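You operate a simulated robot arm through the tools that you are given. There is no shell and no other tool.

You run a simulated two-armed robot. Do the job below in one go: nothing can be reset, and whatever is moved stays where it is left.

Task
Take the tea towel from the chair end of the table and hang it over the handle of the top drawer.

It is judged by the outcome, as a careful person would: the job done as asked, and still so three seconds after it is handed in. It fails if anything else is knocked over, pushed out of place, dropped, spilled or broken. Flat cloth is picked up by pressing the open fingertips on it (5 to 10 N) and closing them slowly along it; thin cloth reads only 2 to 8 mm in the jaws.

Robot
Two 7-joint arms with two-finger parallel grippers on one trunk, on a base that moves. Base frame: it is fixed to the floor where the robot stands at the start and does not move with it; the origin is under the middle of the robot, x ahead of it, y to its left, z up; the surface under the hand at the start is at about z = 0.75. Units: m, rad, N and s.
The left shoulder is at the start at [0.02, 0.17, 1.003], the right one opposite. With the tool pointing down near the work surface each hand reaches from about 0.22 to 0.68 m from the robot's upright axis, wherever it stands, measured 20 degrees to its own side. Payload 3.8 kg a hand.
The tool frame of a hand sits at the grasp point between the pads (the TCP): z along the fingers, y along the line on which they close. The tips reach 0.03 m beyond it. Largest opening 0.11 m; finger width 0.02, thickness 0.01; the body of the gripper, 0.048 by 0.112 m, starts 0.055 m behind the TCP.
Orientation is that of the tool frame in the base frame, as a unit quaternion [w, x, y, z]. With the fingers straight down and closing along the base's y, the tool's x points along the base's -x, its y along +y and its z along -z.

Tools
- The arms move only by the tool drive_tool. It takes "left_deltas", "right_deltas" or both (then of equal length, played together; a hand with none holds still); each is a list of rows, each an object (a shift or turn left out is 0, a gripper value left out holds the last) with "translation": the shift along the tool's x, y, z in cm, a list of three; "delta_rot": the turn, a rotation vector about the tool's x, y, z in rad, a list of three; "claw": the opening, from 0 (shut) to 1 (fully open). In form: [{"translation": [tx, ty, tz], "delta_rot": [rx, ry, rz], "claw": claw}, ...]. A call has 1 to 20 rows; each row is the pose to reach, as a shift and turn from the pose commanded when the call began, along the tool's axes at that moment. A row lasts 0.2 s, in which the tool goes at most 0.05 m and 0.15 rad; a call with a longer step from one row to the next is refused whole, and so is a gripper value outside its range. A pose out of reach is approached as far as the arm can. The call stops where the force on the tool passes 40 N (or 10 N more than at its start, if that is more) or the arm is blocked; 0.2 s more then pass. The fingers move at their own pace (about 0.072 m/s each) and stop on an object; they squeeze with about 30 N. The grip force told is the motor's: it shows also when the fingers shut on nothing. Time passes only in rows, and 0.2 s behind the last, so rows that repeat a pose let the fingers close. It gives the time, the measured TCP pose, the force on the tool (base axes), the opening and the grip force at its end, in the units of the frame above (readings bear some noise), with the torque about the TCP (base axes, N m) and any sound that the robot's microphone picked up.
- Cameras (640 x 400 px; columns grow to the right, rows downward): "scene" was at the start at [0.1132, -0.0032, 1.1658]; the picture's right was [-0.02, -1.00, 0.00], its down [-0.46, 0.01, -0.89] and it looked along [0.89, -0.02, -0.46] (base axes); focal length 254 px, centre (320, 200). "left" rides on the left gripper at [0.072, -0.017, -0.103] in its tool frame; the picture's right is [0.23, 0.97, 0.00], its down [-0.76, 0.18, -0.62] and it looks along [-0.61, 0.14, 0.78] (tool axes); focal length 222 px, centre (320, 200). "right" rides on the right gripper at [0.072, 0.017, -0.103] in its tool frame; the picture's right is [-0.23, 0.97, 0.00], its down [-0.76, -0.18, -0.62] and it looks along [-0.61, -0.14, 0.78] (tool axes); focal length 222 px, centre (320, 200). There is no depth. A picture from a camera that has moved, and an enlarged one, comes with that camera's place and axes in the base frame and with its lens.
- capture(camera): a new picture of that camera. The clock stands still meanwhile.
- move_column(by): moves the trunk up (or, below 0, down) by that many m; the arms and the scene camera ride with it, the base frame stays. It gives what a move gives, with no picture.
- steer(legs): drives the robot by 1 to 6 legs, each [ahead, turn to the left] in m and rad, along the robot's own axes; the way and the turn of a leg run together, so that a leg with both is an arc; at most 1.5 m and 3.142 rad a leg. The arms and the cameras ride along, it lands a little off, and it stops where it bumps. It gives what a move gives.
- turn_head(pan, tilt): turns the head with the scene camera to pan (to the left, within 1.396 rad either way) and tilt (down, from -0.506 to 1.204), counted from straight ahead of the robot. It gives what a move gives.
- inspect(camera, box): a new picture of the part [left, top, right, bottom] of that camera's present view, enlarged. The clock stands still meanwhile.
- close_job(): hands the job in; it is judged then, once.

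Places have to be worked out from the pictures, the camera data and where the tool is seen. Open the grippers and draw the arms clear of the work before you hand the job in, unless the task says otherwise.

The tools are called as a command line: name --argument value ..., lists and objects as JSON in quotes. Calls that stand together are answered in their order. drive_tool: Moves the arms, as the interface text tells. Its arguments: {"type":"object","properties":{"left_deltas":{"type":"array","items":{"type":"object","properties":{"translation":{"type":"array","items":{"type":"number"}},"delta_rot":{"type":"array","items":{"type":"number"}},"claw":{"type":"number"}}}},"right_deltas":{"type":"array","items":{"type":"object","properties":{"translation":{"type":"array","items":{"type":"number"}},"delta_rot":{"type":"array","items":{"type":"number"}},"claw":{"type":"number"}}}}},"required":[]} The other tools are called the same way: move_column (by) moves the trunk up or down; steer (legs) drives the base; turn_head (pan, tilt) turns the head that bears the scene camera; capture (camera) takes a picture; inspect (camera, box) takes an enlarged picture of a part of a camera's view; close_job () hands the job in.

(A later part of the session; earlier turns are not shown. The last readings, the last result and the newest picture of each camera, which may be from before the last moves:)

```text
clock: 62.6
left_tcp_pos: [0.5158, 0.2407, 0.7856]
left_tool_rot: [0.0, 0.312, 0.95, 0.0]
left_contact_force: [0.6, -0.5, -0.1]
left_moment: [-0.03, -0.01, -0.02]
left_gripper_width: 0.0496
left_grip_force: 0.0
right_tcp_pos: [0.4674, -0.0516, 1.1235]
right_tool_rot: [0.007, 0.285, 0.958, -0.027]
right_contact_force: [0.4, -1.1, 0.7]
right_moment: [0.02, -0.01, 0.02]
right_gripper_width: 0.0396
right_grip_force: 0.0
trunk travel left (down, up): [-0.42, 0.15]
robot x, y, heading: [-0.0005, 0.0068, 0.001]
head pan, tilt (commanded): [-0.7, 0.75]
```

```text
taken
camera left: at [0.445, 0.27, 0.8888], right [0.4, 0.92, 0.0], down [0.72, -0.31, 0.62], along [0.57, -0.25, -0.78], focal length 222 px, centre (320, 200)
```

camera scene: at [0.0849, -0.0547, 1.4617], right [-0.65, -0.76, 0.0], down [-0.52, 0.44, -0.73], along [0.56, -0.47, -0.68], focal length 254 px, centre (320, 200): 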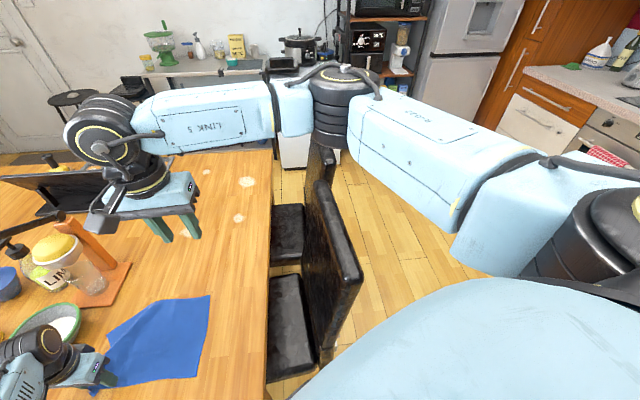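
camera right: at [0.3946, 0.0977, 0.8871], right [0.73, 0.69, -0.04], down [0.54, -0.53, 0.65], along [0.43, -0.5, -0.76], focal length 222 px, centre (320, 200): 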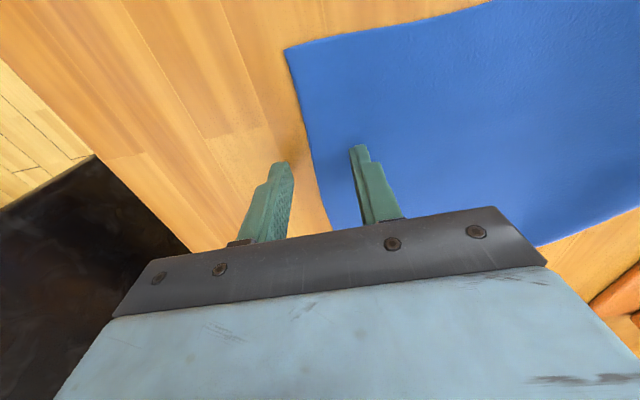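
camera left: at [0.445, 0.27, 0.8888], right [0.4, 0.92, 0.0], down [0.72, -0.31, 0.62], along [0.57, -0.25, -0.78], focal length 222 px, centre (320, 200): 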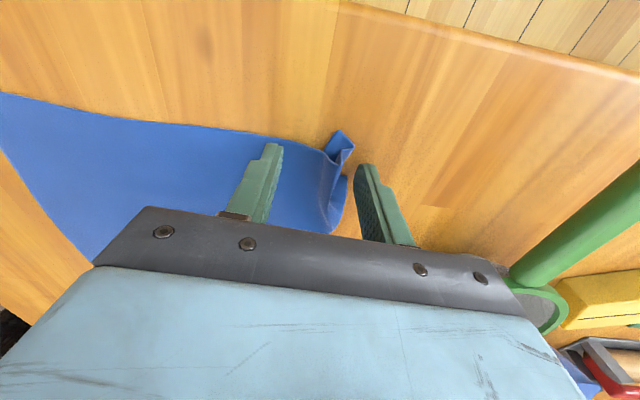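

The towel lies released with a small ridge at corner D, and the chair looks unchanged. I lift the left hand straight up, raise the trunk fully, and then back off and drive round to face the near table edge at about (0.07,0.42), heading -33°.

drive_tool --left_deltas '[{"translation": [0, 0, -4.5], "claw": 0.45}, {"translation": [0, 0, -9.0], "claw": 0.45}, {"translation": [0, 0, -13.5], "claw": 0.45}, {"translation": [0, 0, -18.0], "claw": 0.45}, {"translation": [0, 0, -22.5], "claw": 0.45}, {"translation": [0, 0, -27.0], "claw": 0.45}, {"translation": [0, 0, -31.5], "claw": 0.45}, {"translation": [0, 0, -34.0], "claw": 0.45}]'

move_column --by 0.14

steer --legs '[[-0.25, 0]]'

turn_head --pan 0.8 --tilt 0.7

capture --camera "scene"

```text
clock: 64.5
left_tcp_pos: [0.5121, 0.2409, 1.1247]
left_tool_rot: [0.0, 0.312, 0.95, 0.0]
left_contact_force: [0.6, 0.5, 0.2]
left_moment: [0.0, 0.04, 0.0]
left_gripper_width: 0.0495
left_grip_force: 0.1
right_tcp_pos: [0.4665, -0.0516, 1.1236]
right_tool_rot: [0.007, 0.286, 0.958, -0.027]
right_contact_force: [-0.1, 0.4, 0.6]
right_moment: [-0.02, 0.01, 0.02]
right_gripper_width: 0.0395
right_grip_force: 0.0
trunk travel left (down, up): [-0.42, 0.15]
robot x, y, heading: [0.0005, 0.0014, -0.001]
head pan, tilt (commanded): [-0.7, 0.75]
```

```text
clock: 66.1
left_tcp_pos: [0.5142, 0.2409, 1.2662]
left_tool_rot: [0.0, 0.312, 0.95, 0.0]
left_contact_force: [0.6, -0.3, -0.2]
left_moment: [0.02, 0.01, 0.0]
left_gripper_width: 0.0496
left_grip_force: 0.0
right_tcp_pos: [0.4675, -0.0516, 1.2623]
right_tool_rot: [0.006, 0.285, 0.958, -0.027]
right_contact_force: [0.8, 0.6, -0.2]
right_moment: [0.01, -0.01, -0.02]
right_gripper_width: 0.0395
right_grip_force: 0.1
trunk travel left (down, up): [-0.56, 0.01]
robot x, y, heading: [-0.0, -0.0003, -0.004]
head pan, tilt (commanded): [-0.7, 0.75]
```

```text
clock: 67.9
left_tcp_pos: [0.2672, 0.2404, 1.2649]
left_tool_rot: [0.0, 0.313, 0.95, 0.0]
left_contact_force: [0.0, 0.2, -1.2]
left_moment: [-0.01, 0.0, -0.01]
left_gripper_width: 0.0495
left_grip_force: 0.0
right_tcp_pos: [0.2217, -0.052, 1.2631]
right_tool_rot: [0.007, 0.285, 0.958, -0.028]
right_contact_force: [-0.2, -0.1, 0.0]
right_moment: [-0.02, 0.03, 0.03]
right_gripper_width: 0.0398
right_grip_force: 0.0
trunk travel left (down, up): [-0.56, 0.01]
robot x, y, heading: [-0.2431, -0.0012, -0.004]
head pan, tilt (commanded): [-0.7, 0.75]
```

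```text
clock: 69.5
left_tcp_pos: [0.2677, 0.2408, 1.2659]
left_tool_rot: [0.0, 0.313, 0.95, 0.0]
left_contact_force: [-0.3, 0.5, -0.4]
left_moment: [0.01, 0.01, 0.01]
left_gripper_width: 0.0496
left_grip_force: 0.1
right_tcp_pos: [0.2213, -0.051, 1.2621]
right_tool_rot: [0.006, 0.285, 0.958, -0.026]
right_contact_force: [-0.8, 0.3, 0.4]
right_moment: [0.02, 0.0, 0.0]
right_gripper_width: 0.0393
right_grip_force: 0.0
trunk travel left (down, up): [-0.56, 0.01]
robot x, y, heading: [-0.2448, -0.0034, -0.001]
head pan, tilt (commanded): [0.799, 0.7]
```

```text
taken
camera scene: at [-0.165, 0.0605, 1.606], right [0.71, -0.7, 0.0], down [-0.45, -0.46, -0.76], along [0.54, 0.55, -0.64], focal length 254 px, centre (320, 200)
```

scene: 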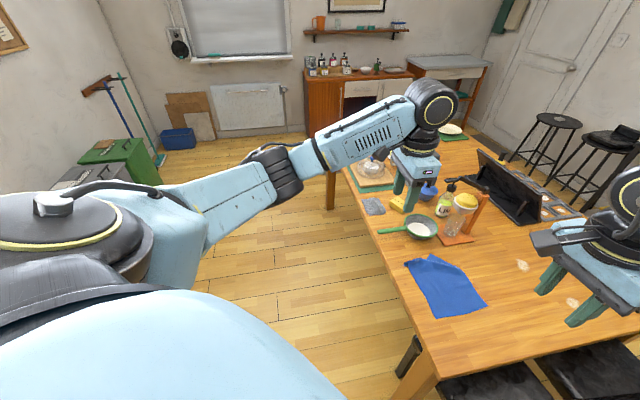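

Floor is free to the left. I drive: turn left 0.92, ahead 0.52, then turn right 1.50 to face the near table edge.

steer --legs '[[0, 0.92], [0.52, 0], [0, -1.5]]'

turn_head --pan 0.0 --tilt 0.949

capture --camera "scene"

```text
clock: 78.6
left_tcp_pos: [0.6399, 0.3167, 1.2654]
left_tool_rot: [0.0, 0.582, 0.813, 0.0]
left_contact_force: [-0.2, -0.3, -1.0]
left_moment: [-0.01, 0.03, -0.01]
left_gripper_width: 0.0495
left_grip_force: 0.0
right_tcp_pos: [0.4362, 0.103, 1.2624]
right_tool_rot: [-0.002, 0.559, 0.829, -0.028]
right_contact_force: [-0.5, -0.3, 0.8]
right_moment: [0.0, 0.04, -0.03]
right_gripper_width: 0.0395
right_grip_force: 0.0
trunk travel left (down, up): [-0.56, 0.01]
robot x, y, heading: [0.0811, 0.4142, -0.608]
head pan, tilt (commanded): [0.799, 0.7]
```

```text
clock: 79.7
left_tcp_pos: [0.6399, 0.3171, 1.2661]
left_tool_rot: [0.0, 0.583, 0.813, 0.0]
left_contact_force: [-0.8, -0.4, 0.0]
left_moment: [0.0, 0.01, 0.0]
left_gripper_width: 0.0494
left_grip_force: 0.0
right_tcp_pos: [0.4345, 0.1037, 1.2628]
right_tool_rot: [-0.002, 0.56, 0.828, -0.027]
right_contact_force: [0.2, -0.6, 0.3]
right_moment: [0.02, 0.01, 0.03]
right_gripper_width: 0.0398
right_grip_force: 0.0
trunk travel left (down, up): [-0.56, 0.01]
robot x, y, heading: [0.0829, 0.4116, -0.612]
head pan, tilt (commanded): [0.0, 0.949]
```

```text
taken
camera scene: at [0.1593, 0.3586, 1.5862], right [-0.57, -0.82, 0.0], down [-0.67, 0.47, -0.58], along [0.48, -0.33, -0.81], focal length 254 px, centre (320, 200)
```

scene: 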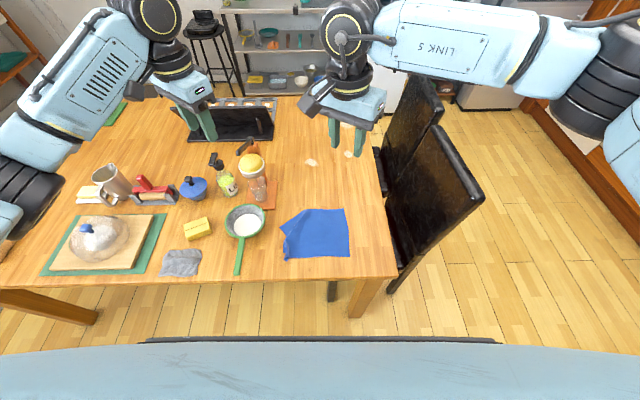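

The base is now at (0.083,0.412) heading -35°, with the towel's CD edge straight ahead (C≈(0.395,0.070), ridge at D where I released it ≈(0.5155,0.2405)). I turn both hands so the fingers close along that edge and bring them above their pinch points, then lower the trunk.

drive_tool --left_deltas '[{"translation": [-0.65, -2.85, 0], "delta_rot": [0, 0, -0.134], "claw": 0.45}, {"translation": [-1.3, -5.7, 0], "delta_rot": [0, 0, -0.268], "claw": 0.45}, {"translation": [-1.95, -8.55, 0], "delta_rot": [0, 0, -0.402], "claw": 0.45}, {"translation": [-2.6, -11.4, 0], "delta_rot": [0, 0, -0.536], "claw": 0.45}, {"translation": [-3.23, -14.25, 0], "delta_rot": [0, 0, -0.67], "claw": 0.45}]' --right_deltas '[{"translation": [-0.1, -0.2, 0], "delta_rot": [-0.01, 0.006, -0.124], "claw": 0.36}, {"translation": [-0.2, -0.4, 0], "delta_rot": [-0.02, 0.012, -0.248], "claw": 0.36}, {"translation": [-0.3, -0.6, 0], "delta_rot": [-0.03, 0.018, -0.372], "claw": 0.36}, {"translation": [-0.4, -0.7, 0], "delta_rot": [-0.04, 0.022, -0.496], "claw": 0.36}, {"translation": [-0.43, -0.8, 0], "delta_rot": [-0.047, 0.027, -0.62], "claw": 0.36}]'

move_column --by -0.26

capture --camera "left"

capture --camera "right"

capture --camera "scene"

```text
clock: 80.9
left_tcp_pos: [0.5165, 0.2397, 1.2661]
left_tool_rot: [0.0, 0.283, 0.959, -0.001]
left_contact_force: [-0.3, -0.4, -0.1]
left_moment: [-0.01, -0.01, 0.03]
left_gripper_width: 0.0494
left_grip_force: 0.0
right_tcp_pos: [0.4272, 0.0964, 1.2634]
right_tool_rot: [-0.009, 0.279, 0.96, 0.002]
right_contact_force: [-0.3, -0.1, 0.2]
right_moment: [0.01, -0.02, 0.01]
right_gripper_width: 0.0397
right_grip_force: 0.1
trunk travel left (down, up): [-0.56, 0.01]
robot x, y, heading: [0.083, 0.4143, -0.61]
head pan, tilt (commanded): [0.0, 0.949]
```

```text
clock: 83.6
left_tcp_pos: [0.5165, 0.2403, 1.006]
left_tool_rot: [0.001, 0.283, 0.959, 0.0]
left_contact_force: [-0.4, 0.7, -0.1]
left_moment: [0.03, -0.01, 0.0]
left_gripper_width: 0.0495
left_grip_force: 0.0
right_tcp_pos: [0.4286, 0.0975, 1.0032]
right_tool_rot: [-0.009, 0.281, 0.96, 0.0]
right_contact_force: [0.6, -0.3, -0.6]
right_moment: [0.03, -0.02, 0.02]
right_gripper_width: 0.0396
right_grip_force: 0.0
trunk travel left (down, up): [-0.3, 0.27]
robot x, y, heading: [0.0792, 0.4157, -0.614]
head pan, tilt (commanded): [0.0, 0.949]
```

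```text
taken
camera left: at [0.445, 0.2653, 1.1096], right [0.34, 0.94, 0.0], down [0.74, -0.26, 0.62], along [0.59, -0.21, -0.78], focal length 222 px, centre (320, 200)
```

left: 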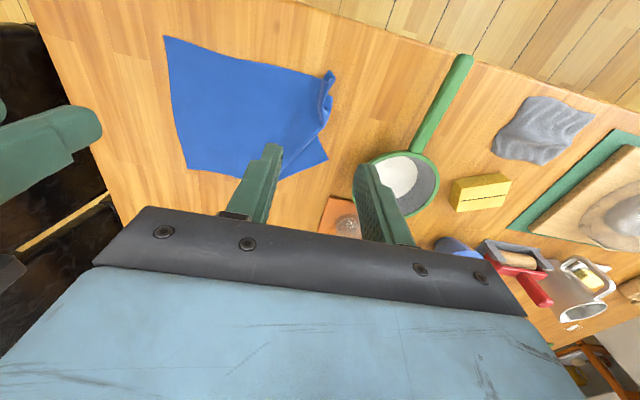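

```text
taken
camera right: at [0.3785, 0.1496, 1.1092], right [0.72, 0.7, -0.01], down [0.56, -0.56, 0.61], along [0.42, -0.44, -0.79], focal length 222 px, centre (320, 200)
```

right: 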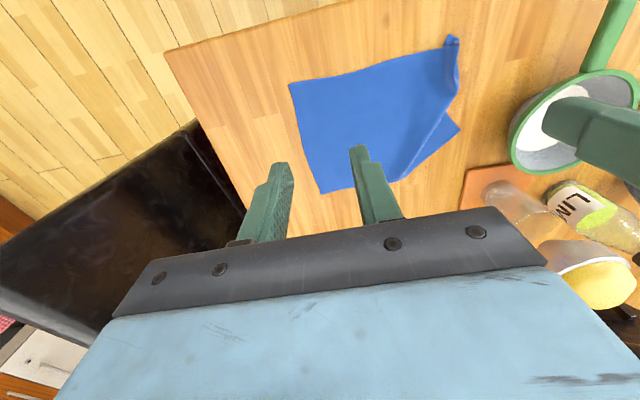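

```text
taken
camera scene: at [0.1592, 0.3586, 1.3263], right [-0.57, -0.82, 0.0], down [-0.67, 0.47, -0.58], along [0.48, -0.33, -0.81], focal length 254 px, centre (320, 200)
```

scene: 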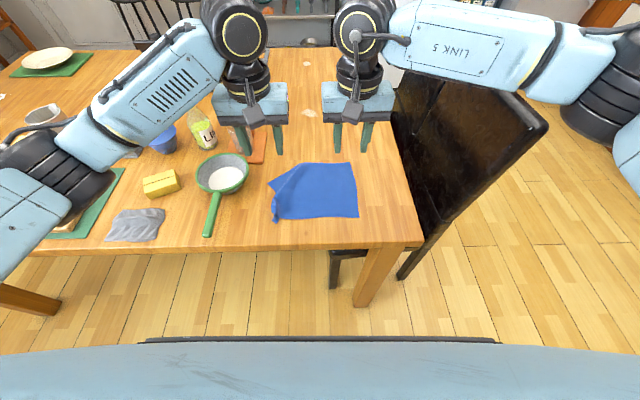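

The ridge at D runs from about (0.4995,0.261) inward; C is about (0.390,0.070). I fine-tune both hands and lower to z≈0.86 as a first stage, checking elbows.

drive_tool --left_deltas '[{"translation": [0.5, 0.4, 3.6], "claw": 0.45}, {"translation": [1.0, 0.9, 7.2], "claw": 0.45}, {"translation": [1.0, 0.9, 10.8], "claw": 0.45}, {"translation": [1.0, 0.9, 14.6], "claw": 0.45}]' --right_deltas '[{"translation": [0.1, -0.2, 3.6], "claw": 0.36}, {"translation": [0.2, -0.4, 7.2], "claw": 0.36}, {"translation": [0.2, -0.4, 10.8], "claw": 0.36}, {"translation": [0.2, -0.4, 14.3], "claw": 0.36}]'

capture --camera "scene"

capture --camera "left"

capture --camera "right"

```text
clock: 84.6
left_tcp_pos: [0.513, 0.2527, 0.8589]
left_tool_rot: [0.0, 0.284, 0.959, 0.001]
left_contact_force: [-0.6, -0.6, 0.0]
left_moment: [-0.04, -0.03, 0.03]
left_gripper_width: 0.0496
left_grip_force: 0.1
right_tcp_pos: [0.4226, 0.0946, 0.8601]
right_tool_rot: [-0.01, 0.28, 0.96, 0.001]
right_contact_force: [0.5, -0.2, 0.1]
right_moment: [-0.01, 0.01, -0.01]
right_gripper_width: 0.0397
right_grip_force: 0.1
trunk travel left (down, up): [-0.3, 0.27]
robot x, y, heading: [0.0794, 0.415, -0.614]
head pan, tilt (commanded): [0.0, 0.949]
```

```text
taken
camera scene: at [0.1594, 0.3585, 1.3262], right [-0.57, -0.82, 0.0], down [-0.67, 0.47, -0.58], along [0.48, -0.33, -0.81], focal length 254 px, centre (320, 200)
```

scene: 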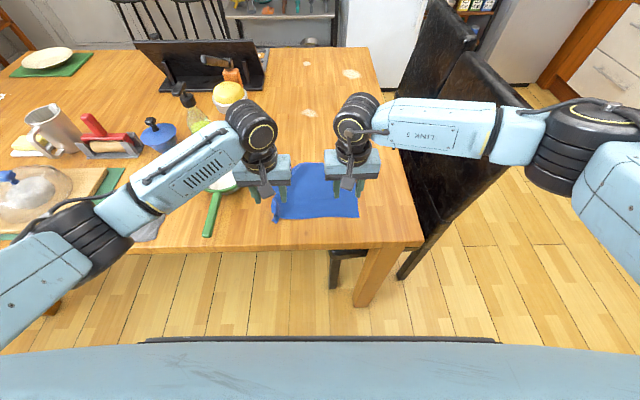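

```text
taken
camera left: at [0.4426, 0.2775, 0.9622], right [0.34, 0.94, 0.0], down [0.74, -0.26, 0.62], along [0.59, -0.21, -0.78], focal length 222 px, centre (320, 200)
```

left: 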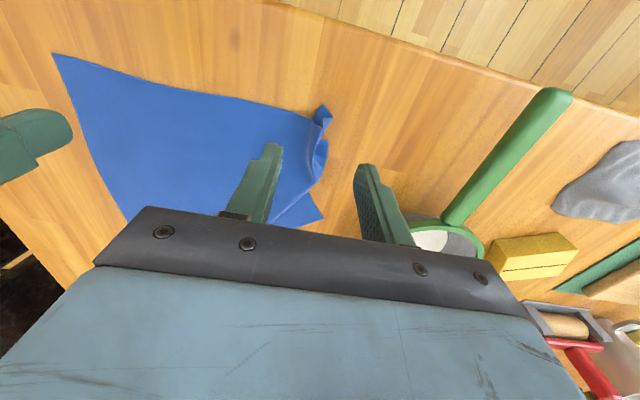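

```text
taken
camera right: at [0.3716, 0.1474, 0.9659], right [0.72, 0.7, -0.01], down [0.56, -0.56, 0.61], along [0.42, -0.44, -0.79], focal length 222 px, centre (320, 200)
```

right: 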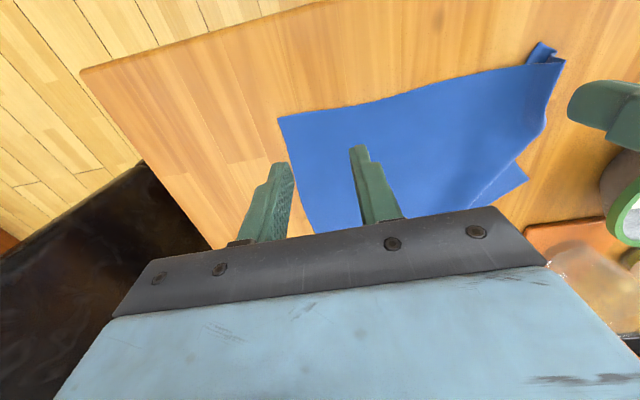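

Alignment is good: the left axis lands on the ridge 1.5 cm inside the edge, the right one 4 cm from C. I lower both hands to just touch the table.

drive_tool --left_deltas '[{"translation": [0, 0, 2.5], "claw": 0.45}, {"translation": [0, 0, 5.0], "claw": 0.45}, {"translation": [0, 0, 6.5], "claw": 0.45}, {"translation": [0, 0, 7.3], "claw": 0.45}, {"translation": [0, 0, 7.6], "claw": 0.45}]' --right_deltas '[{"translation": [0.0, 0.1, 2.5], "claw": 0.36}, {"translation": [-0.1, 0.2, 5.0], "claw": 0.36}, {"translation": [-0.1, 0.2, 6.5], "claw": 0.36}, {"translation": [-0.1, 0.2, 7.3], "claw": 0.36}, {"translation": [-0.1, 0.2, 7.7], "claw": 0.36}]'

capture --camera "left"

capture --camera "right"

```text
clock: 85.8
left_tcp_pos: [0.5124, 0.2543, 0.783]
left_tool_rot: [0.0, 0.284, 0.959, 0.0]
left_contact_force: [0.0, 0.2, 0.4]
left_moment: [0.03, 0.02, -0.03]
left_gripper_width: 0.0497
left_grip_force: 0.0
right_tcp_pos: [0.4246, 0.0967, 0.7828]
right_tool_rot: [-0.009, 0.281, 0.96, 0.001]
right_contact_force: [1.0, -0.2, 0.2]
right_moment: [0.01, -0.02, 0.03]
right_gripper_width: 0.0394
right_grip_force: 0.1
trunk travel left (down, up): [-0.3, 0.27]
robot x, y, heading: [0.0793, 0.411, -0.609]
head pan, tilt (commanded): [0.0, 0.949]
```

```text
taken
camera left: at [0.4408, 0.279, 0.8867], right [0.34, 0.94, 0.0], down [0.74, -0.27, 0.62], along [0.59, -0.21, -0.78], focal length 222 px, centre (320, 200)
```

left: 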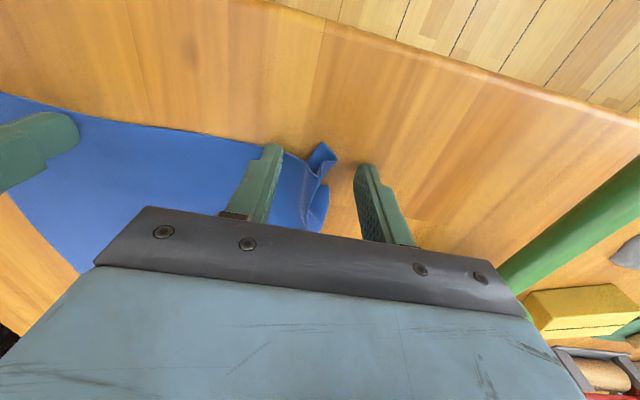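

```text
taken
camera right: at [0.3724, 0.1493, 0.8887], right [0.72, 0.7, -0.01], down [0.56, -0.56, 0.61], along [0.42, -0.44, -0.79], focal length 222 px, centre (320, 200)
```

right: 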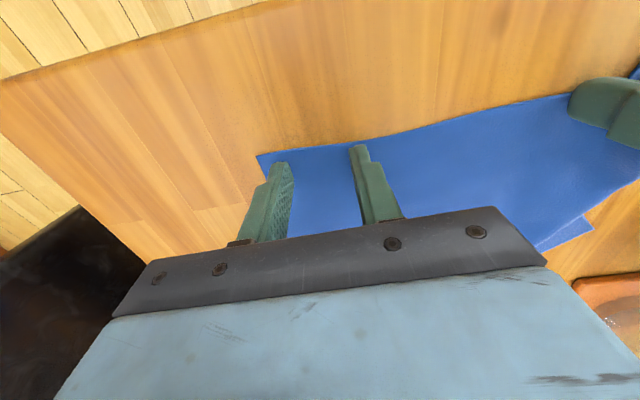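

Both hands are just above contact with the edge between their fingers. I press lightly and close both slowly.

drive_tool --left_deltas '[{"translation": [0, 0, 0.2]}, {"translation": [0, 0, 0.3]}, {"translation": [0, 0, 0.3], "claw": 0.38}, {"translation": [0, 0, 0.3], "claw": 0.32}, {"translation": [0, 0, 0.3], "claw": 0.27}, {"translation": [0, 0, 0.3], "claw": 0.22}, {"translation": [0, 0, 0.3], "claw": 0.18}, {"translation": [0, 0, 0.3], "claw": 0.14}, {"translation": [0, 0, 0.3], "claw": 0.1}, {"translation": [0, 0, 0.3], "claw": 0.06}, {"translation": [0, 0, 0.3], "claw": 0.03}, {"translation": [0, 0, 0.3], "claw": 0.0}, {"translation": [0, 0, 0.3], "claw": 0.0}, {"translation": [0, 0, 0.3], "claw": 0.0}]' --right_deltas '[{"translation": [0, 0, 0.2]}, {"translation": [0, 0, 0.35]}, {"translation": [0, 0, 0.35], "claw": 0.32}, {"translation": [0, 0, 0.35], "claw": 0.28}, {"translation": [0, 0, 0.35], "claw": 0.24}, {"translation": [0, 0, 0.35], "claw": 0.2}, {"translation": [0, 0, 0.35], "claw": 0.17}, {"translation": [0, 0, 0.35], "claw": 0.14}, {"translation": [0, 0, 0.35], "claw": 0.1}, {"translation": [0, 0, 0.35], "claw": 0.06}, {"translation": [0, 0, 0.35], "claw": 0.03}, {"translation": [0, 0, 0.35], "claw": 0.0}, {"translation": [0, 0, 0.35], "claw": 0.0}, {"translation": [0, 0, 0.35], "claw": 0.0}]'

capture --camera "left"

capture --camera "right"

```text
clock: 88.8
left_tcp_pos: [0.5118, 0.2533, 0.7829]
left_tool_rot: [0.002, 0.282, 0.959, -0.002]
left_contact_force: [-0.4, -8.2, 18.0]
left_moment: [-0.3, -0.04, 0.0]
left_gripper_width: 0.003
left_grip_force: 29.7
right_tcp_pos: [0.424, 0.0975, 0.7809]
right_tool_rot: [-0.007, 0.28, 0.96, 0.001]
right_contact_force: [4.3, 4.6, 25.0]
right_moment: [0.13, -0.14, 0.0]
right_gripper_width: 0.0068
right_grip_force: 29.8
trunk travel left (down, up): [-0.3, 0.27]
robot x, y, heading: [0.08, 0.4145, -0.612]
head pan, tilt (commanded): [0.0, 0.949]
```

```text
taken
camera left: at [0.4406, 0.2792, 0.8858], right [0.34, 0.94, 0.0], down [0.73, -0.26, 0.63], along [0.59, -0.21, -0.78], focal length 222 px, centre (320, 200)
```

left: 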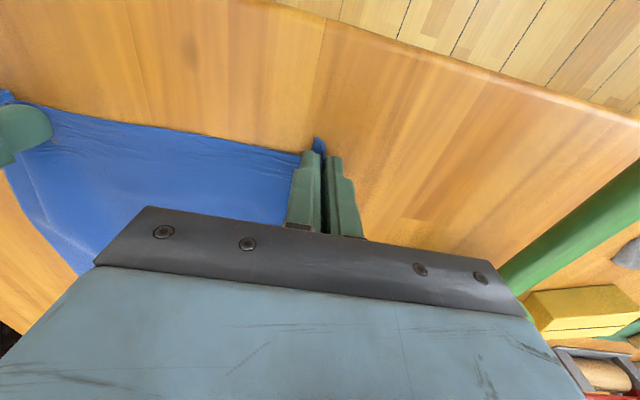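

```text
taken
camera right: at [0.3724, 0.1502, 0.8872], right [0.72, 0.7, 0.0], down [0.55, -0.56, 0.61], along [0.43, -0.44, -0.79], focal length 222 px, centre (320, 200)
```

right: 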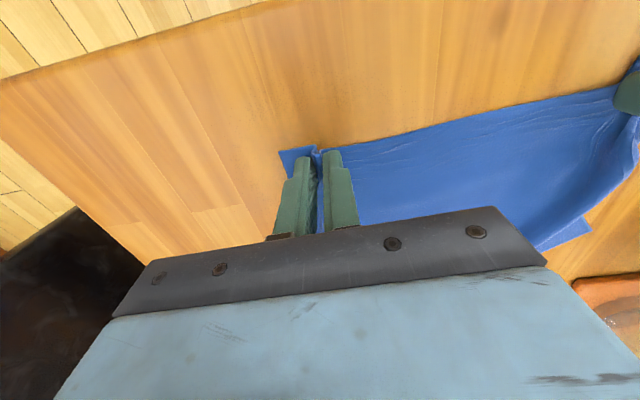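

Both jaws hold cloth (3.0 mm and 6.8 mm) with the edge between them. I lift both together and look.

drive_tool --left_deltas '[{"translation": [0, 0, -1.5], "claw": 0.0}, {"translation": [0, 0, -4.0], "claw": 0.0}, {"translation": [0, 0, -7.0], "claw": 0.0}, {"translation": [0, 0, -10.0], "claw": 0.0}, {"translation": [0, 0, -13.0], "claw": 0.0}, {"translation": [0, 0, -16.0], "claw": 0.0}, {"translation": [0, 0, -19.0], "claw": 0.0}, {"translation": [0, 0, -22.0], "claw": 0.0}, {"translation": [0, 0, -25.0], "claw": 0.0}]' --right_deltas '[{"translation": [0, 0, -1.5], "claw": 0.0}, {"translation": [0, 0, -4.0], "claw": 0.0}, {"translation": [0, 0, -7.0], "claw": 0.0}, {"translation": [0, 0, -10.0], "claw": 0.0}, {"translation": [0, 0, -13.0], "claw": 0.0}, {"translation": [0, 0, -16.0], "claw": 0.0}, {"translation": [0, 0, -19.0], "claw": 0.0}, {"translation": [0, 0, -22.0], "claw": 0.0}, {"translation": [0, 0, -25.0], "claw": 0.0}]'

capture --camera "scene"

capture --camera "left"

capture --camera "right"

```text
clock: 90.8
left_tcp_pos: [0.5118, 0.2533, 1.0315]
left_tool_rot: [0.001, 0.283, 0.959, -0.001]
left_contact_force: [-1.6, -2.6, -0.6]
left_moment: [-0.07, 0.04, -0.05]
left_gripper_width: 0.0031
left_grip_force: 30.3
right_tcp_pos: [0.428, 0.0968, 1.0296]
right_tool_rot: [-0.008, 0.279, 0.96, 0.0]
right_contact_force: [1.3, 1.9, 0.6]
right_moment: [0.06, -0.02, 0.03]
right_gripper_width: 0.0063
right_grip_force: 29.9
trunk travel left (down, up): [-0.3, 0.27]
robot x, y, heading: [0.0814, 0.412, -0.613]
head pan, tilt (commanded): [0.0, 0.949]
```

```text
taken
camera scene: at [0.159, 0.3588, 1.3262], right [-0.57, -0.82, 0.0], down [-0.67, 0.47, -0.58], along [0.48, -0.33, -0.81], focal length 254 px, centre (320, 200)
```

scene: 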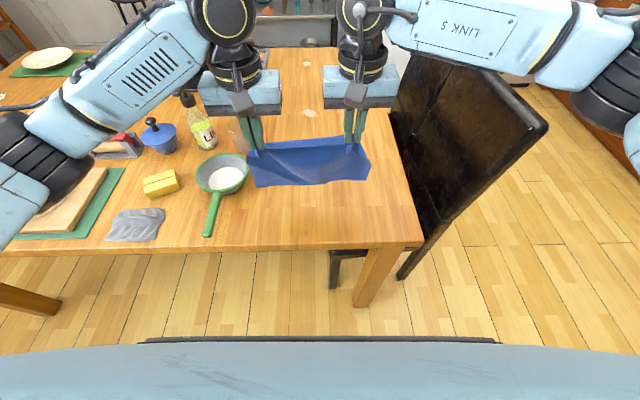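

```text
taken
camera left: at [0.441, 0.2777, 1.135], right [0.34, 0.94, 0.0], down [0.74, -0.27, 0.62], along [0.59, -0.21, -0.78], focal length 222 px, centre (320, 200)
```

left: 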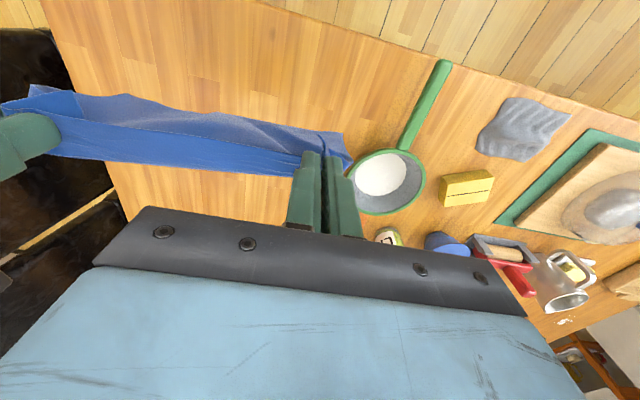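

```text
taken
camera right: at [0.3778, 0.1486, 1.135], right [0.72, 0.7, -0.01], down [0.56, -0.56, 0.61], along [0.42, -0.44, -0.79], focal length 222 px, centre (320, 200)
```

right: 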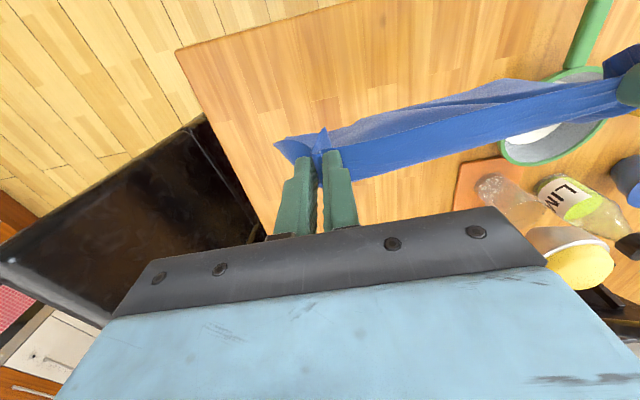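

The towel hangs neatly between both hands, its held edge taut. I raise the trunk so it clears everything, then back away from the table and drive along the free floor left of the chairs.

move_column --by 0.26

steer --legs '[[-0.45, 0], [0, -0.93]]'

turn_head --pan 0.0 --tilt 0.6

capture --camera "scene"

```text
clock: 93.5
left_tcp_pos: [0.5115, 0.252, 1.2918]
left_tool_rot: [0.0, 0.283, 0.959, 0.0]
left_contact_force: [-0.8, -2.1, -0.2]
left_moment: [-0.04, 0.04, -0.03]
left_gripper_width: 0.0025
left_grip_force: 30.2
right_tcp_pos: [0.4287, 0.0958, 1.289]
right_tool_rot: [-0.008, 0.28, 0.96, 0.002]
right_contact_force: [2.0, 1.4, -0.9]
right_moment: [0.05, -0.06, 0.01]
right_gripper_width: 0.0063
right_grip_force: 30.2
trunk travel left (down, up): [-0.56, 0.01]
robot x, y, heading: [0.0824, 0.4138, -0.608]
head pan, tilt (commanded): [0.0, 0.949]
```

```text
clock: 98.6
left_tcp_pos: [-0.1616, 0.2313, 1.2924]
left_tool_rot: [0.0, 0.681, 0.732, 0.0]
left_contact_force: [-2.0, -0.2, -0.6]
left_moment: [-0.03, 0.1, 0.02]
left_gripper_width: 0.0027
left_grip_force: 30.0
right_tcp_pos: [-0.3378, 0.2044, 1.2889]
right_tool_rot: [-0.007, 0.679, 0.734, 0.006]
right_contact_force: [1.9, 0.2, 0.2]
right_moment: [0.02, -0.11, 0.02]
right_gripper_width: 0.006
right_grip_force: 29.7
trunk travel left (down, up): [-0.56, 0.01]
robot x, y, heading: [-0.2927, 0.6728, -1.532]
head pan, tilt (commanded): [0.0, 0.949]
```

```text
clock: 99.5
left_tcp_pos: [-0.1622, 0.2304, 1.2917]
left_tool_rot: [0.0, 0.682, 0.731, -0.001]
left_contact_force: [-2.6, -0.5, 0.1]
left_moment: [-0.02, 0.08, 0.03]
left_gripper_width: 0.0029
left_grip_force: 29.8
right_tcp_pos: [-0.3381, 0.2046, 1.2877]
right_tool_rot: [-0.007, 0.679, 0.734, 0.006]
right_contact_force: [2.3, 0.0, 0.0]
right_moment: [0.0, -0.06, 0.03]
right_gripper_width: 0.0061
right_grip_force: 30.3
trunk travel left (down, up): [-0.56, 0.01]
robot x, y, heading: [-0.2942, 0.6755, -1.539]
head pan, tilt (commanded): [0.0, 0.6]
```

```text
taken
camera scene: at [-0.2879, 0.5622, 1.6145], right [-1.0, -0.03, 0.0], down [-0.02, 0.57, -0.82], along [0.03, -0.82, -0.57], focal length 254 px, centre (320, 200)
```

scene: 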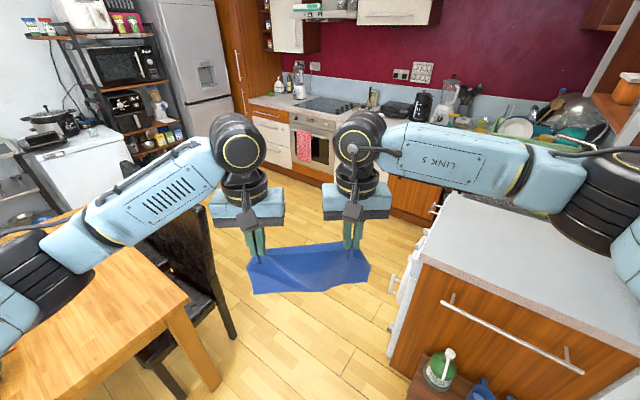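

A peninsula counter stands on the right of the aisle (face about 0.5 m off my planned line), with something white sticking out near its corner. I zoom in before driving through.

inspect --camera "scene" --box '[340, 180, 600, 400]'

inspect --camera "scene" --box '[220, 70, 420, 220]'

```text
1.82 times, centred on (470, 290) of scene
camera zoom: at [-0.2879, 0.5622, 1.6145], right [-1.0, -0.03, 0.0], down [-0.02, 0.57, -0.82], along [0.03, -0.82, -0.57], focal length 461 px, centre (47, 36)
```

zoom: 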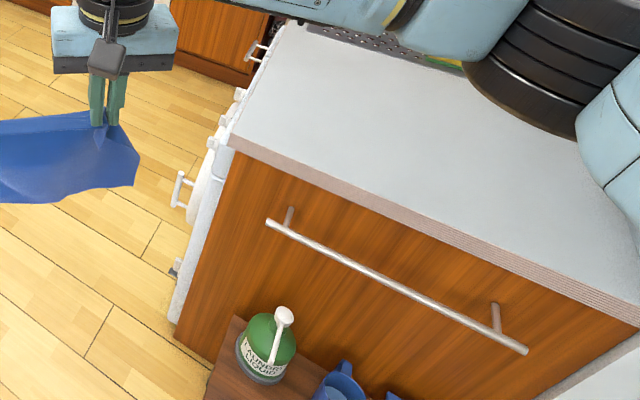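

```text
2.67 times, centred on (320, 145) of scene
camera zoom: at [-0.2879, 0.5622, 1.6145], right [-1.0, -0.03, 0.0], down [-0.02, 0.57, -0.82], along [0.03, -0.82, -0.57], focal length 676 px, centre (320, 347)
```

zoom: 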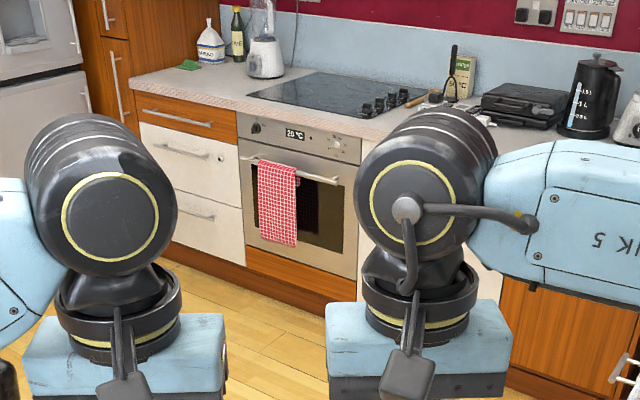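

Only knobs of the washing machine stick out there. I drive down the middle of the aisle, in two stretches.

steer --legs '[[0, 0.053], [0.75, 0]]'

turn_head --pan 0.6 --tilt 0.8

capture --camera "scene"

turn_head --pan -0.5 --tilt 0.8

capture --camera "scene"

```text
clock: 104.0
left_tcp_pos: [-0.0831, -0.5342, 1.2907]
left_tool_rot: [0.0, 0.667, 0.745, 0.0]
left_contact_force: [-2.3, 0.1, 0.7]
left_moment: [-0.01, 0.05, 0.05]
left_gripper_width: 0.0029
left_grip_force: 29.8
right_tcp_pos: [-0.2567, -0.5666, 1.288]
right_tool_rot: [-0.008, 0.664, 0.748, 0.006]
right_contact_force: [2.2, 1.3, -0.2]
right_moment: [0.04, -0.09, -0.02]
right_gripper_width: 0.0059
right_grip_force: 30.2
trunk travel left (down, up): [-0.56, 0.01]
robot x, y, heading: [-0.231, -0.1001, -1.493]
head pan, tilt (commanded): [0.0, 0.6]
```

```text
clock: 105.0
left_tcp_pos: [-0.0829, -0.5343, 1.2909]
left_tool_rot: [0.0, 0.667, 0.745, 0.001]
left_contact_force: [-2.5, -0.6, -0.4]
left_moment: [-0.02, 0.04, 0.03]
left_gripper_width: 0.0027
left_grip_force: 29.5
right_tcp_pos: [-0.2565, -0.5677, 1.2879]
right_tool_rot: [-0.008, 0.664, 0.748, 0.005]
right_contact_force: [2.3, 1.0, 0.4]
right_moment: [0.01, -0.05, -0.03]
right_gripper_width: 0.0058
right_grip_force: 30.0
trunk travel left (down, up): [-0.56, 0.01]
robot x, y, heading: [-0.231, -0.1011, -1.499]
head pan, tilt (commanded): [0.6, 0.799]
```

```text
taken
camera scene: at [-0.1773, -0.1835, 1.5978], right [-0.78, -0.62, 0.0], down [-0.45, 0.56, -0.7], along [0.44, -0.54, -0.72], focal length 254 px, centre (320, 200)
```

scene: 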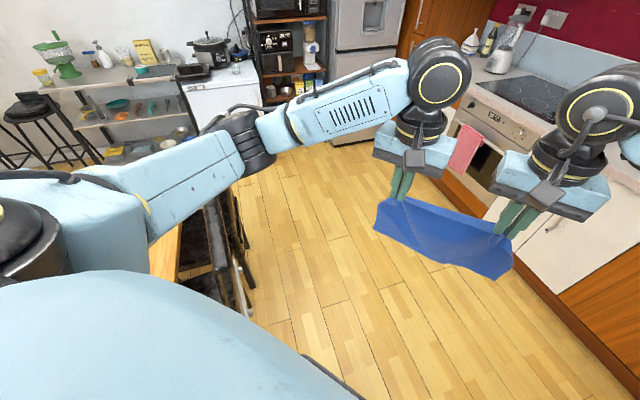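

```text
clock: 106.4
left_tcp_pos: [-0.0827, -0.5332, 1.2918]
left_tool_rot: [0.0, 0.667, 0.745, 0.0]
left_contact_force: [-2.1, -1.0, 0.0]
left_moment: [0.01, 0.09, 0.01]
left_gripper_width: 0.0029
left_grip_force: 30.0
right_tcp_pos: [-0.2562, -0.5681, 1.288]
right_tool_rot: [-0.006, 0.664, 0.748, 0.005]
right_contact_force: [2.2, 0.2, 0.5]
right_moment: [0.04, -0.07, 0.02]
right_gripper_width: 0.0056
right_grip_force: 30.0
trunk travel left (down, up): [-0.56, 0.01]
robot x, y, heading: [-0.2293, -0.1019, -1.498]
head pan, tilt (commanded): [-0.499, 0.799]
```

```text
taken
camera scene: at [-0.2608, -0.1941, 1.5977], right [-0.91, 0.41, 0.0], down [0.29, 0.65, -0.7], along [-0.29, -0.64, -0.72], focal length 254 px, centre (320, 200)
```

scene: 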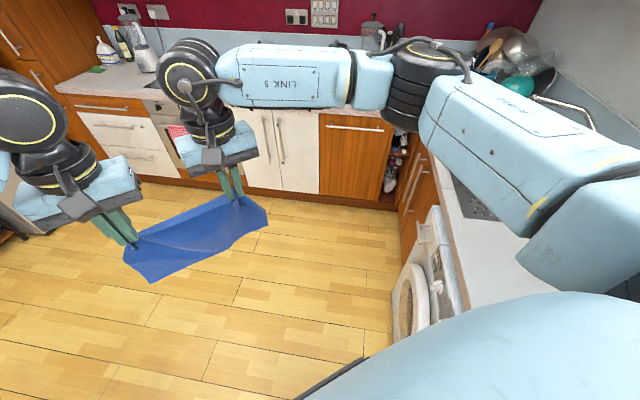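

The way is clear. I go on 0.65 m, turn left along the front of the kitchen, drive 1.29 m and turn right to face the drawers.

steer --legs '[[0.65, 0], [0, 1.01], [1.29, 0], [0, -1.605]]'

turn_head --pan 0.0 --tilt 0.7

capture --camera "scene"

```text
clock: 122.6
left_tcp_pos: [0.8925, -1.7709, 1.2914]
left_tool_rot: [0.0, 0.84, 0.542, -0.001]
left_contact_force: [-4.3, 0.9, 0.7]
left_moment: [0.05, 0.11, 0.04]
left_gripper_width: 0.0026
left_grip_force: 30.1
right_tcp_pos: [0.7261, -1.7125, 1.2882]
right_tool_rot: [-0.006, 0.839, 0.544, 0.008]
right_contact_force: [3.6, -1.6, 0.1]
right_moment: [-0.03, -0.11, 0.05]
right_gripper_width: 0.0023
right_grip_force: 30.3
trunk travel left (down, up): [-0.56, 0.01]
robot x, y, heading: [0.99, -1.324, -2.032]
head pan, tilt (commanded): [-0.499, 0.799]
```

```text
clock: 123.5
left_tcp_pos: [0.892, -1.7719, 1.2913]
left_tool_rot: [0.0, 0.84, 0.542, 0.0]
left_contact_force: [-2.9, 0.8, -0.4]
left_moment: [0.03, 0.13, 0.03]
left_gripper_width: 0.0028
left_grip_force: 29.9
right_tcp_pos: [0.7256, -1.7119, 1.2887]
right_tool_rot: [-0.006, 0.838, 0.545, 0.007]
right_contact_force: [3.1, -1.4, -0.4]
right_moment: [-0.05, -0.11, 0.05]
right_gripper_width: 0.0021
right_grip_force: 29.9
trunk travel left (down, up): [-0.56, 0.01]
robot x, y, heading: [0.99, -1.318, -2.033]
head pan, tilt (commanded): [0.0, 0.7]
```

```text
taken
camera scene: at [0.9419, -1.4179, 1.606], right [-0.89, 0.45, 0.0], down [0.29, 0.58, -0.76], along [-0.34, -0.68, -0.64], focal length 254 px, centre (320, 200)
```

scene: 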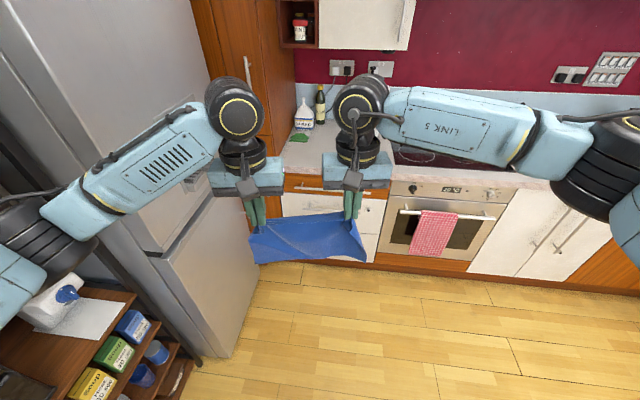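

I'm at (0.99,-1.32) facing the drawers; the fridge sticks out to the left of the drawer unit, so arm clearance matters. I look closely at the handle, worktop and fridge.

inspect --camera "scene" --box '[240, 80, 440, 290]'

turn_head --pan 0.7 --tilt 0.7

capture --camera "scene"

capture --camera "right"

capture --camera "left"

```text
1.90 times, centred on (340, 185) of scene
camera zoom: at [0.9419, -1.4179, 1.606], right [-0.89, 0.45, 0.0], down [0.29, 0.58, -0.76], along [-0.34, -0.68, -0.64], focal length 483 px, centre (282, 229)
```

zoom: 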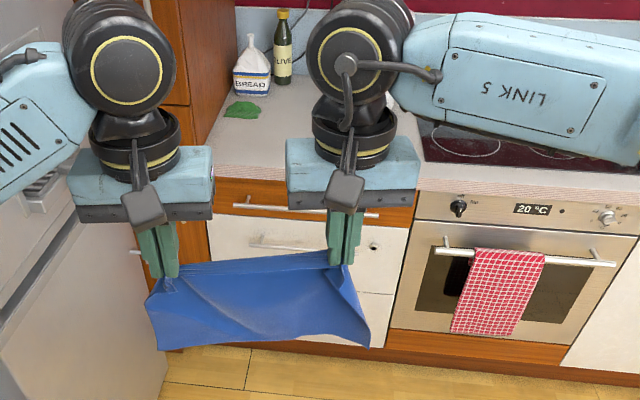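

```text
clock: 124.6
left_tcp_pos: [0.8924, -1.7718, 1.2927]
left_tool_rot: [0.0, 0.841, 0.54, 0.0]
left_contact_force: [-4.2, 2.2, -0.3]
left_moment: [0.03, 0.16, 0.03]
left_gripper_width: 0.0026
left_grip_force: 30.4
right_tcp_pos: [0.7263, -1.7116, 1.2887]
right_tool_rot: [-0.006, 0.839, 0.544, 0.006]
right_contact_force: [3.5, -1.0, 0.4]
right_moment: [0.0, -0.09, 0.1]
right_gripper_width: 0.0021
right_grip_force: 29.7
trunk travel left (down, up): [-0.56, 0.01]
robot x, y, heading: [0.9907, -1.3236, -2.031]
head pan, tilt (commanded): [0.7, 0.7]
```

```text
taken
camera scene: at [0.9997, -1.4246, 1.606], right [-0.97, -0.23, 0.0], down [-0.15, 0.63, -0.76], along [0.18, -0.74, -0.64], focal length 254 px, centre (320, 200)
```

scene: 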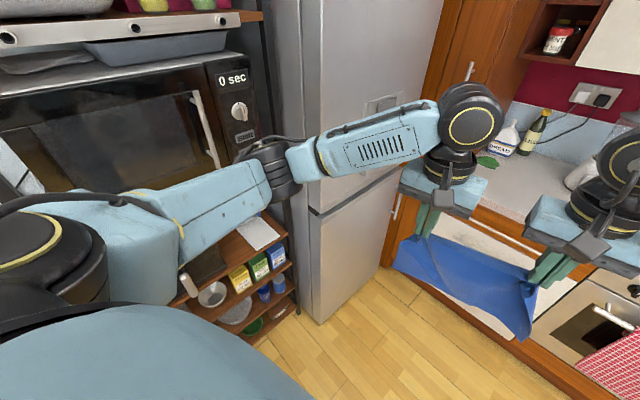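

```text
taken
camera right: at [0.7701, -1.6545, 1.3944], right [0.8, -0.6, -0.01], down [-0.48, -0.63, 0.61], along [-0.37, -0.48, -0.79], focal length 222 px, centre (320, 200)
```

right: 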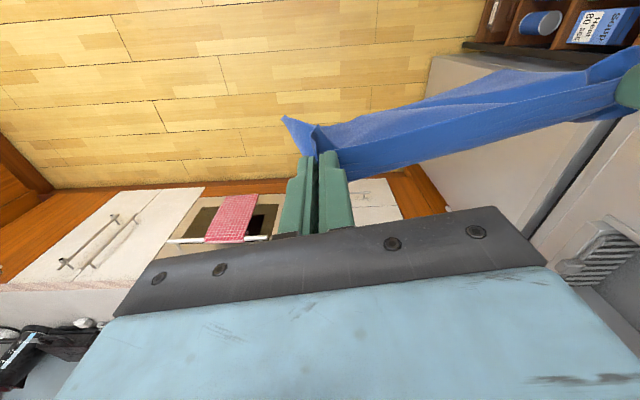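

```text
taken
camera left: at [0.9056, -1.699, 1.3946], right [0.98, -0.2, 0.0], down [-0.15, -0.77, 0.62], along [-0.12, -0.61, -0.78], focal length 222 px, centre (320, 200)
```

left: 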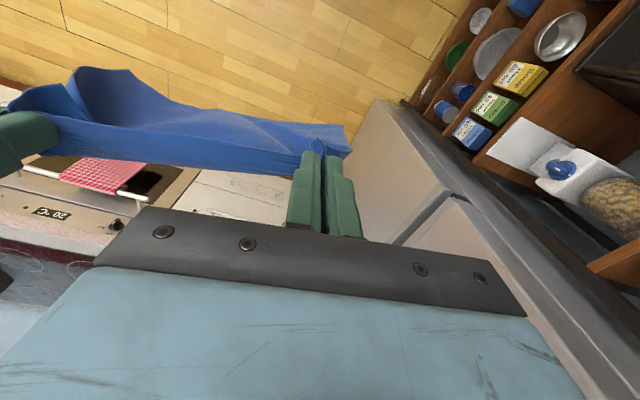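

The handle triangulates to about (0.575,-2.447,0.782)–(0.247,-2.213,0.794); the fridge face is ~0.54 m to the left of its middle. The right jaw reading has dropped to 2 mm, so I first ease the hands 1 cm together to take tension off and inspect the right grip.

drive_tool --left_deltas '[{"translation": [0, -0.3, 0], "claw": 0.0}, {"translation": [0, -0.6, 0], "claw": 0.0}, {"translation": [0, -0.6, 0], "claw": 0.0}]' --right_deltas '[{"translation": [0, 0.3, 0], "claw": 0.0}, {"translation": [0, 0.6, 0], "claw": 0.0}, {"translation": [0, 0.6, 0], "claw": 0.0}]'

inspect --camera "right" --box '[220, 60, 480, 250]'

inspect --camera "left" --box '[180, 60, 440, 250]'

```text
clock: 125.4
left_tcp_pos: [0.8878, -1.7693, 1.2909]
left_tool_rot: [0.0, 0.841, 0.542, 0.001]
left_contact_force: [0.2, 0.0, 0.1]
left_moment: [-0.03, 0.0, 0.05]
left_gripper_width: 0.0026
left_grip_force: 29.5
right_tcp_pos: [0.7314, -1.7145, 1.2889]
right_tool_rot: [-0.007, 0.839, 0.543, 0.007]
right_contact_force: [0.0, -0.1, -0.6]
right_moment: [-0.02, -0.04, 0.03]
right_gripper_width: 0.002
right_grip_force: 29.8
trunk travel left (down, up): [-0.56, 0.01]
robot x, y, heading: [0.9859, -1.3245, -2.035]
head pan, tilt (commanded): [0.7, 0.7]
```

```text
2.11 times, centred on (350, 155) of right
camera zoom: at [0.7758, -1.6572, 1.3944], right [0.8, -0.6, -0.01], down [-0.48, -0.63, 0.61], along [-0.37, -0.48, -0.79], focal length 468 px, centre (257, 295)
```

zoom: 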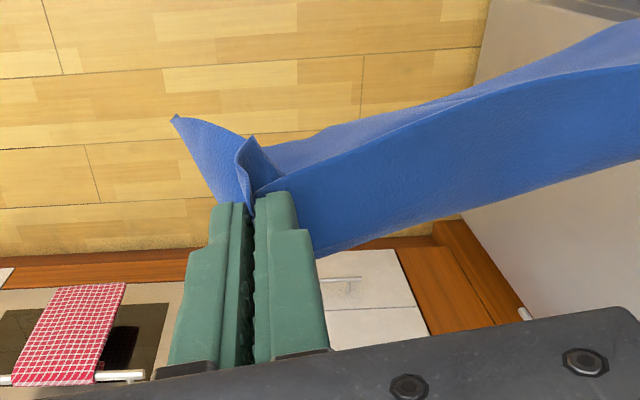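

```text
2.11 times, centred on (310, 155) of left
camera zoom: at [0.9003, -1.6965, 1.3948], right [0.98, -0.2, 0.0], down [-0.15, -0.77, 0.62], along [-0.12, -0.61, -0.78], focal length 468 px, centre (341, 295)
```

zoom: 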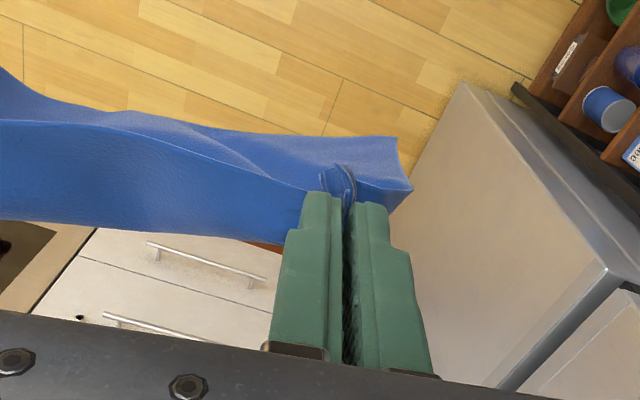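

Both grips hold with tension now near zero. I turn a little right and drive closer, to about 0.74 m in front of the handle, slightly right of its middle to keep the left arm off the fridge.

steer --legs '[[0, -0.204], [0.415, 0], [0, 0.101]]'

turn_head --pan 0.0 --tilt 0.95

capture --camera "scene"

capture --camera "left"

capture --camera "right"

```text
clock: 129.3
left_tcp_pos: [0.5866, -2.0879, 1.291]
left_tool_rot: [0.0, 0.866, 0.5, 0.0]
left_contact_force: [0.5, 0.0, 0.4]
left_moment: [0.05, -0.01, 0.02]
left_gripper_width: 0.0026
left_grip_force: 30.2
right_tcp_pos: [0.4369, -2.0172, 1.2886]
right_tool_rot: [-0.005, 0.864, 0.503, 0.008]
right_contact_force: [-0.5, -0.5, 0.7]
right_moment: [0.02, -0.01, 0.0]
right_gripper_width: 0.0021
right_grip_force: 30.2
trunk travel left (down, up): [-0.56, 0.01]
robot x, y, heading: [0.7319, -1.6491, -2.134]
head pan, tilt (commanded): [0.7, 0.7]
```

```text
clock: 130.3
left_tcp_pos: [0.5866, -2.0865, 1.291]
left_tool_rot: [0.001, 0.866, 0.5, 0.0]
left_contact_force: [-0.6, -0.3, 0.2]
left_moment: [0.01, -0.01, -0.01]
left_gripper_width: 0.0026
left_grip_force: 30.2
right_tcp_pos: [0.4368, -2.0167, 1.2894]
right_tool_rot: [-0.005, 0.864, 0.503, 0.007]
right_contact_force: [0.5, 0.5, -0.1]
right_moment: [-0.02, 0.0, 0.03]
right_gripper_width: 0.002
right_grip_force: 30.0
trunk travel left (down, up): [-0.56, 0.01]
robot x, y, heading: [0.7276, -1.6475, -2.13]
head pan, tilt (commanded): [0.0, 0.949]
```

```text
taken
camera scene: at [0.6817, -1.7319, 1.5862], right [-0.85, 0.53, 0.0], down [0.43, 0.69, -0.58], along [-0.31, -0.49, -0.81], focal length 254 px, centre (320, 200)
```

scene: 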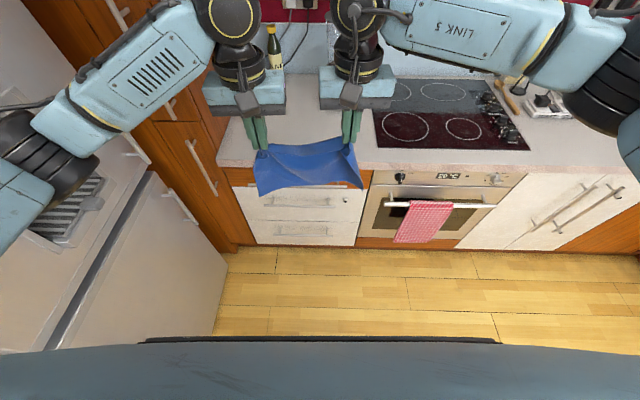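

```text
taken
camera left: at [0.6066, -2.0155, 1.3948], right [0.96, -0.29, 0.0], down [-0.23, -0.75, 0.62], along [-0.18, -0.6, -0.78], focal length 222 px, centre (320, 200)
```

left: 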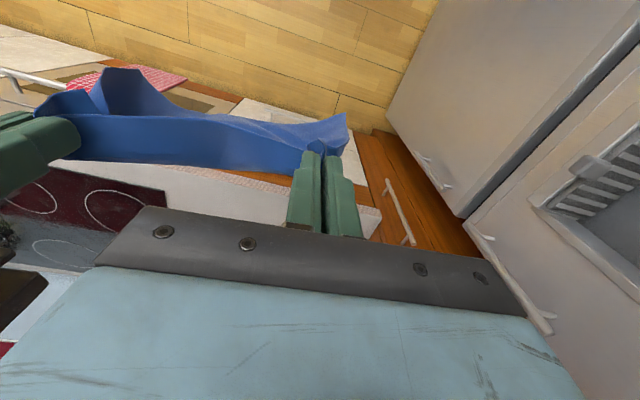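

```text
taken
camera right: at [0.4866, -1.9643, 1.3945], right [0.73, -0.68, -0.01], down [-0.53, -0.58, 0.61], along [-0.42, -0.45, -0.79], focal length 222 px, centre (320, 200)
```

right: 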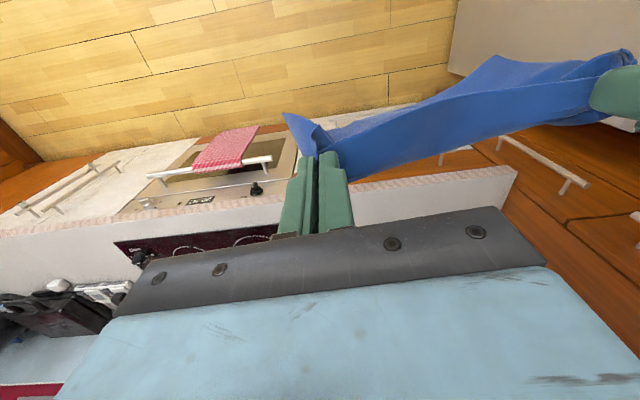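

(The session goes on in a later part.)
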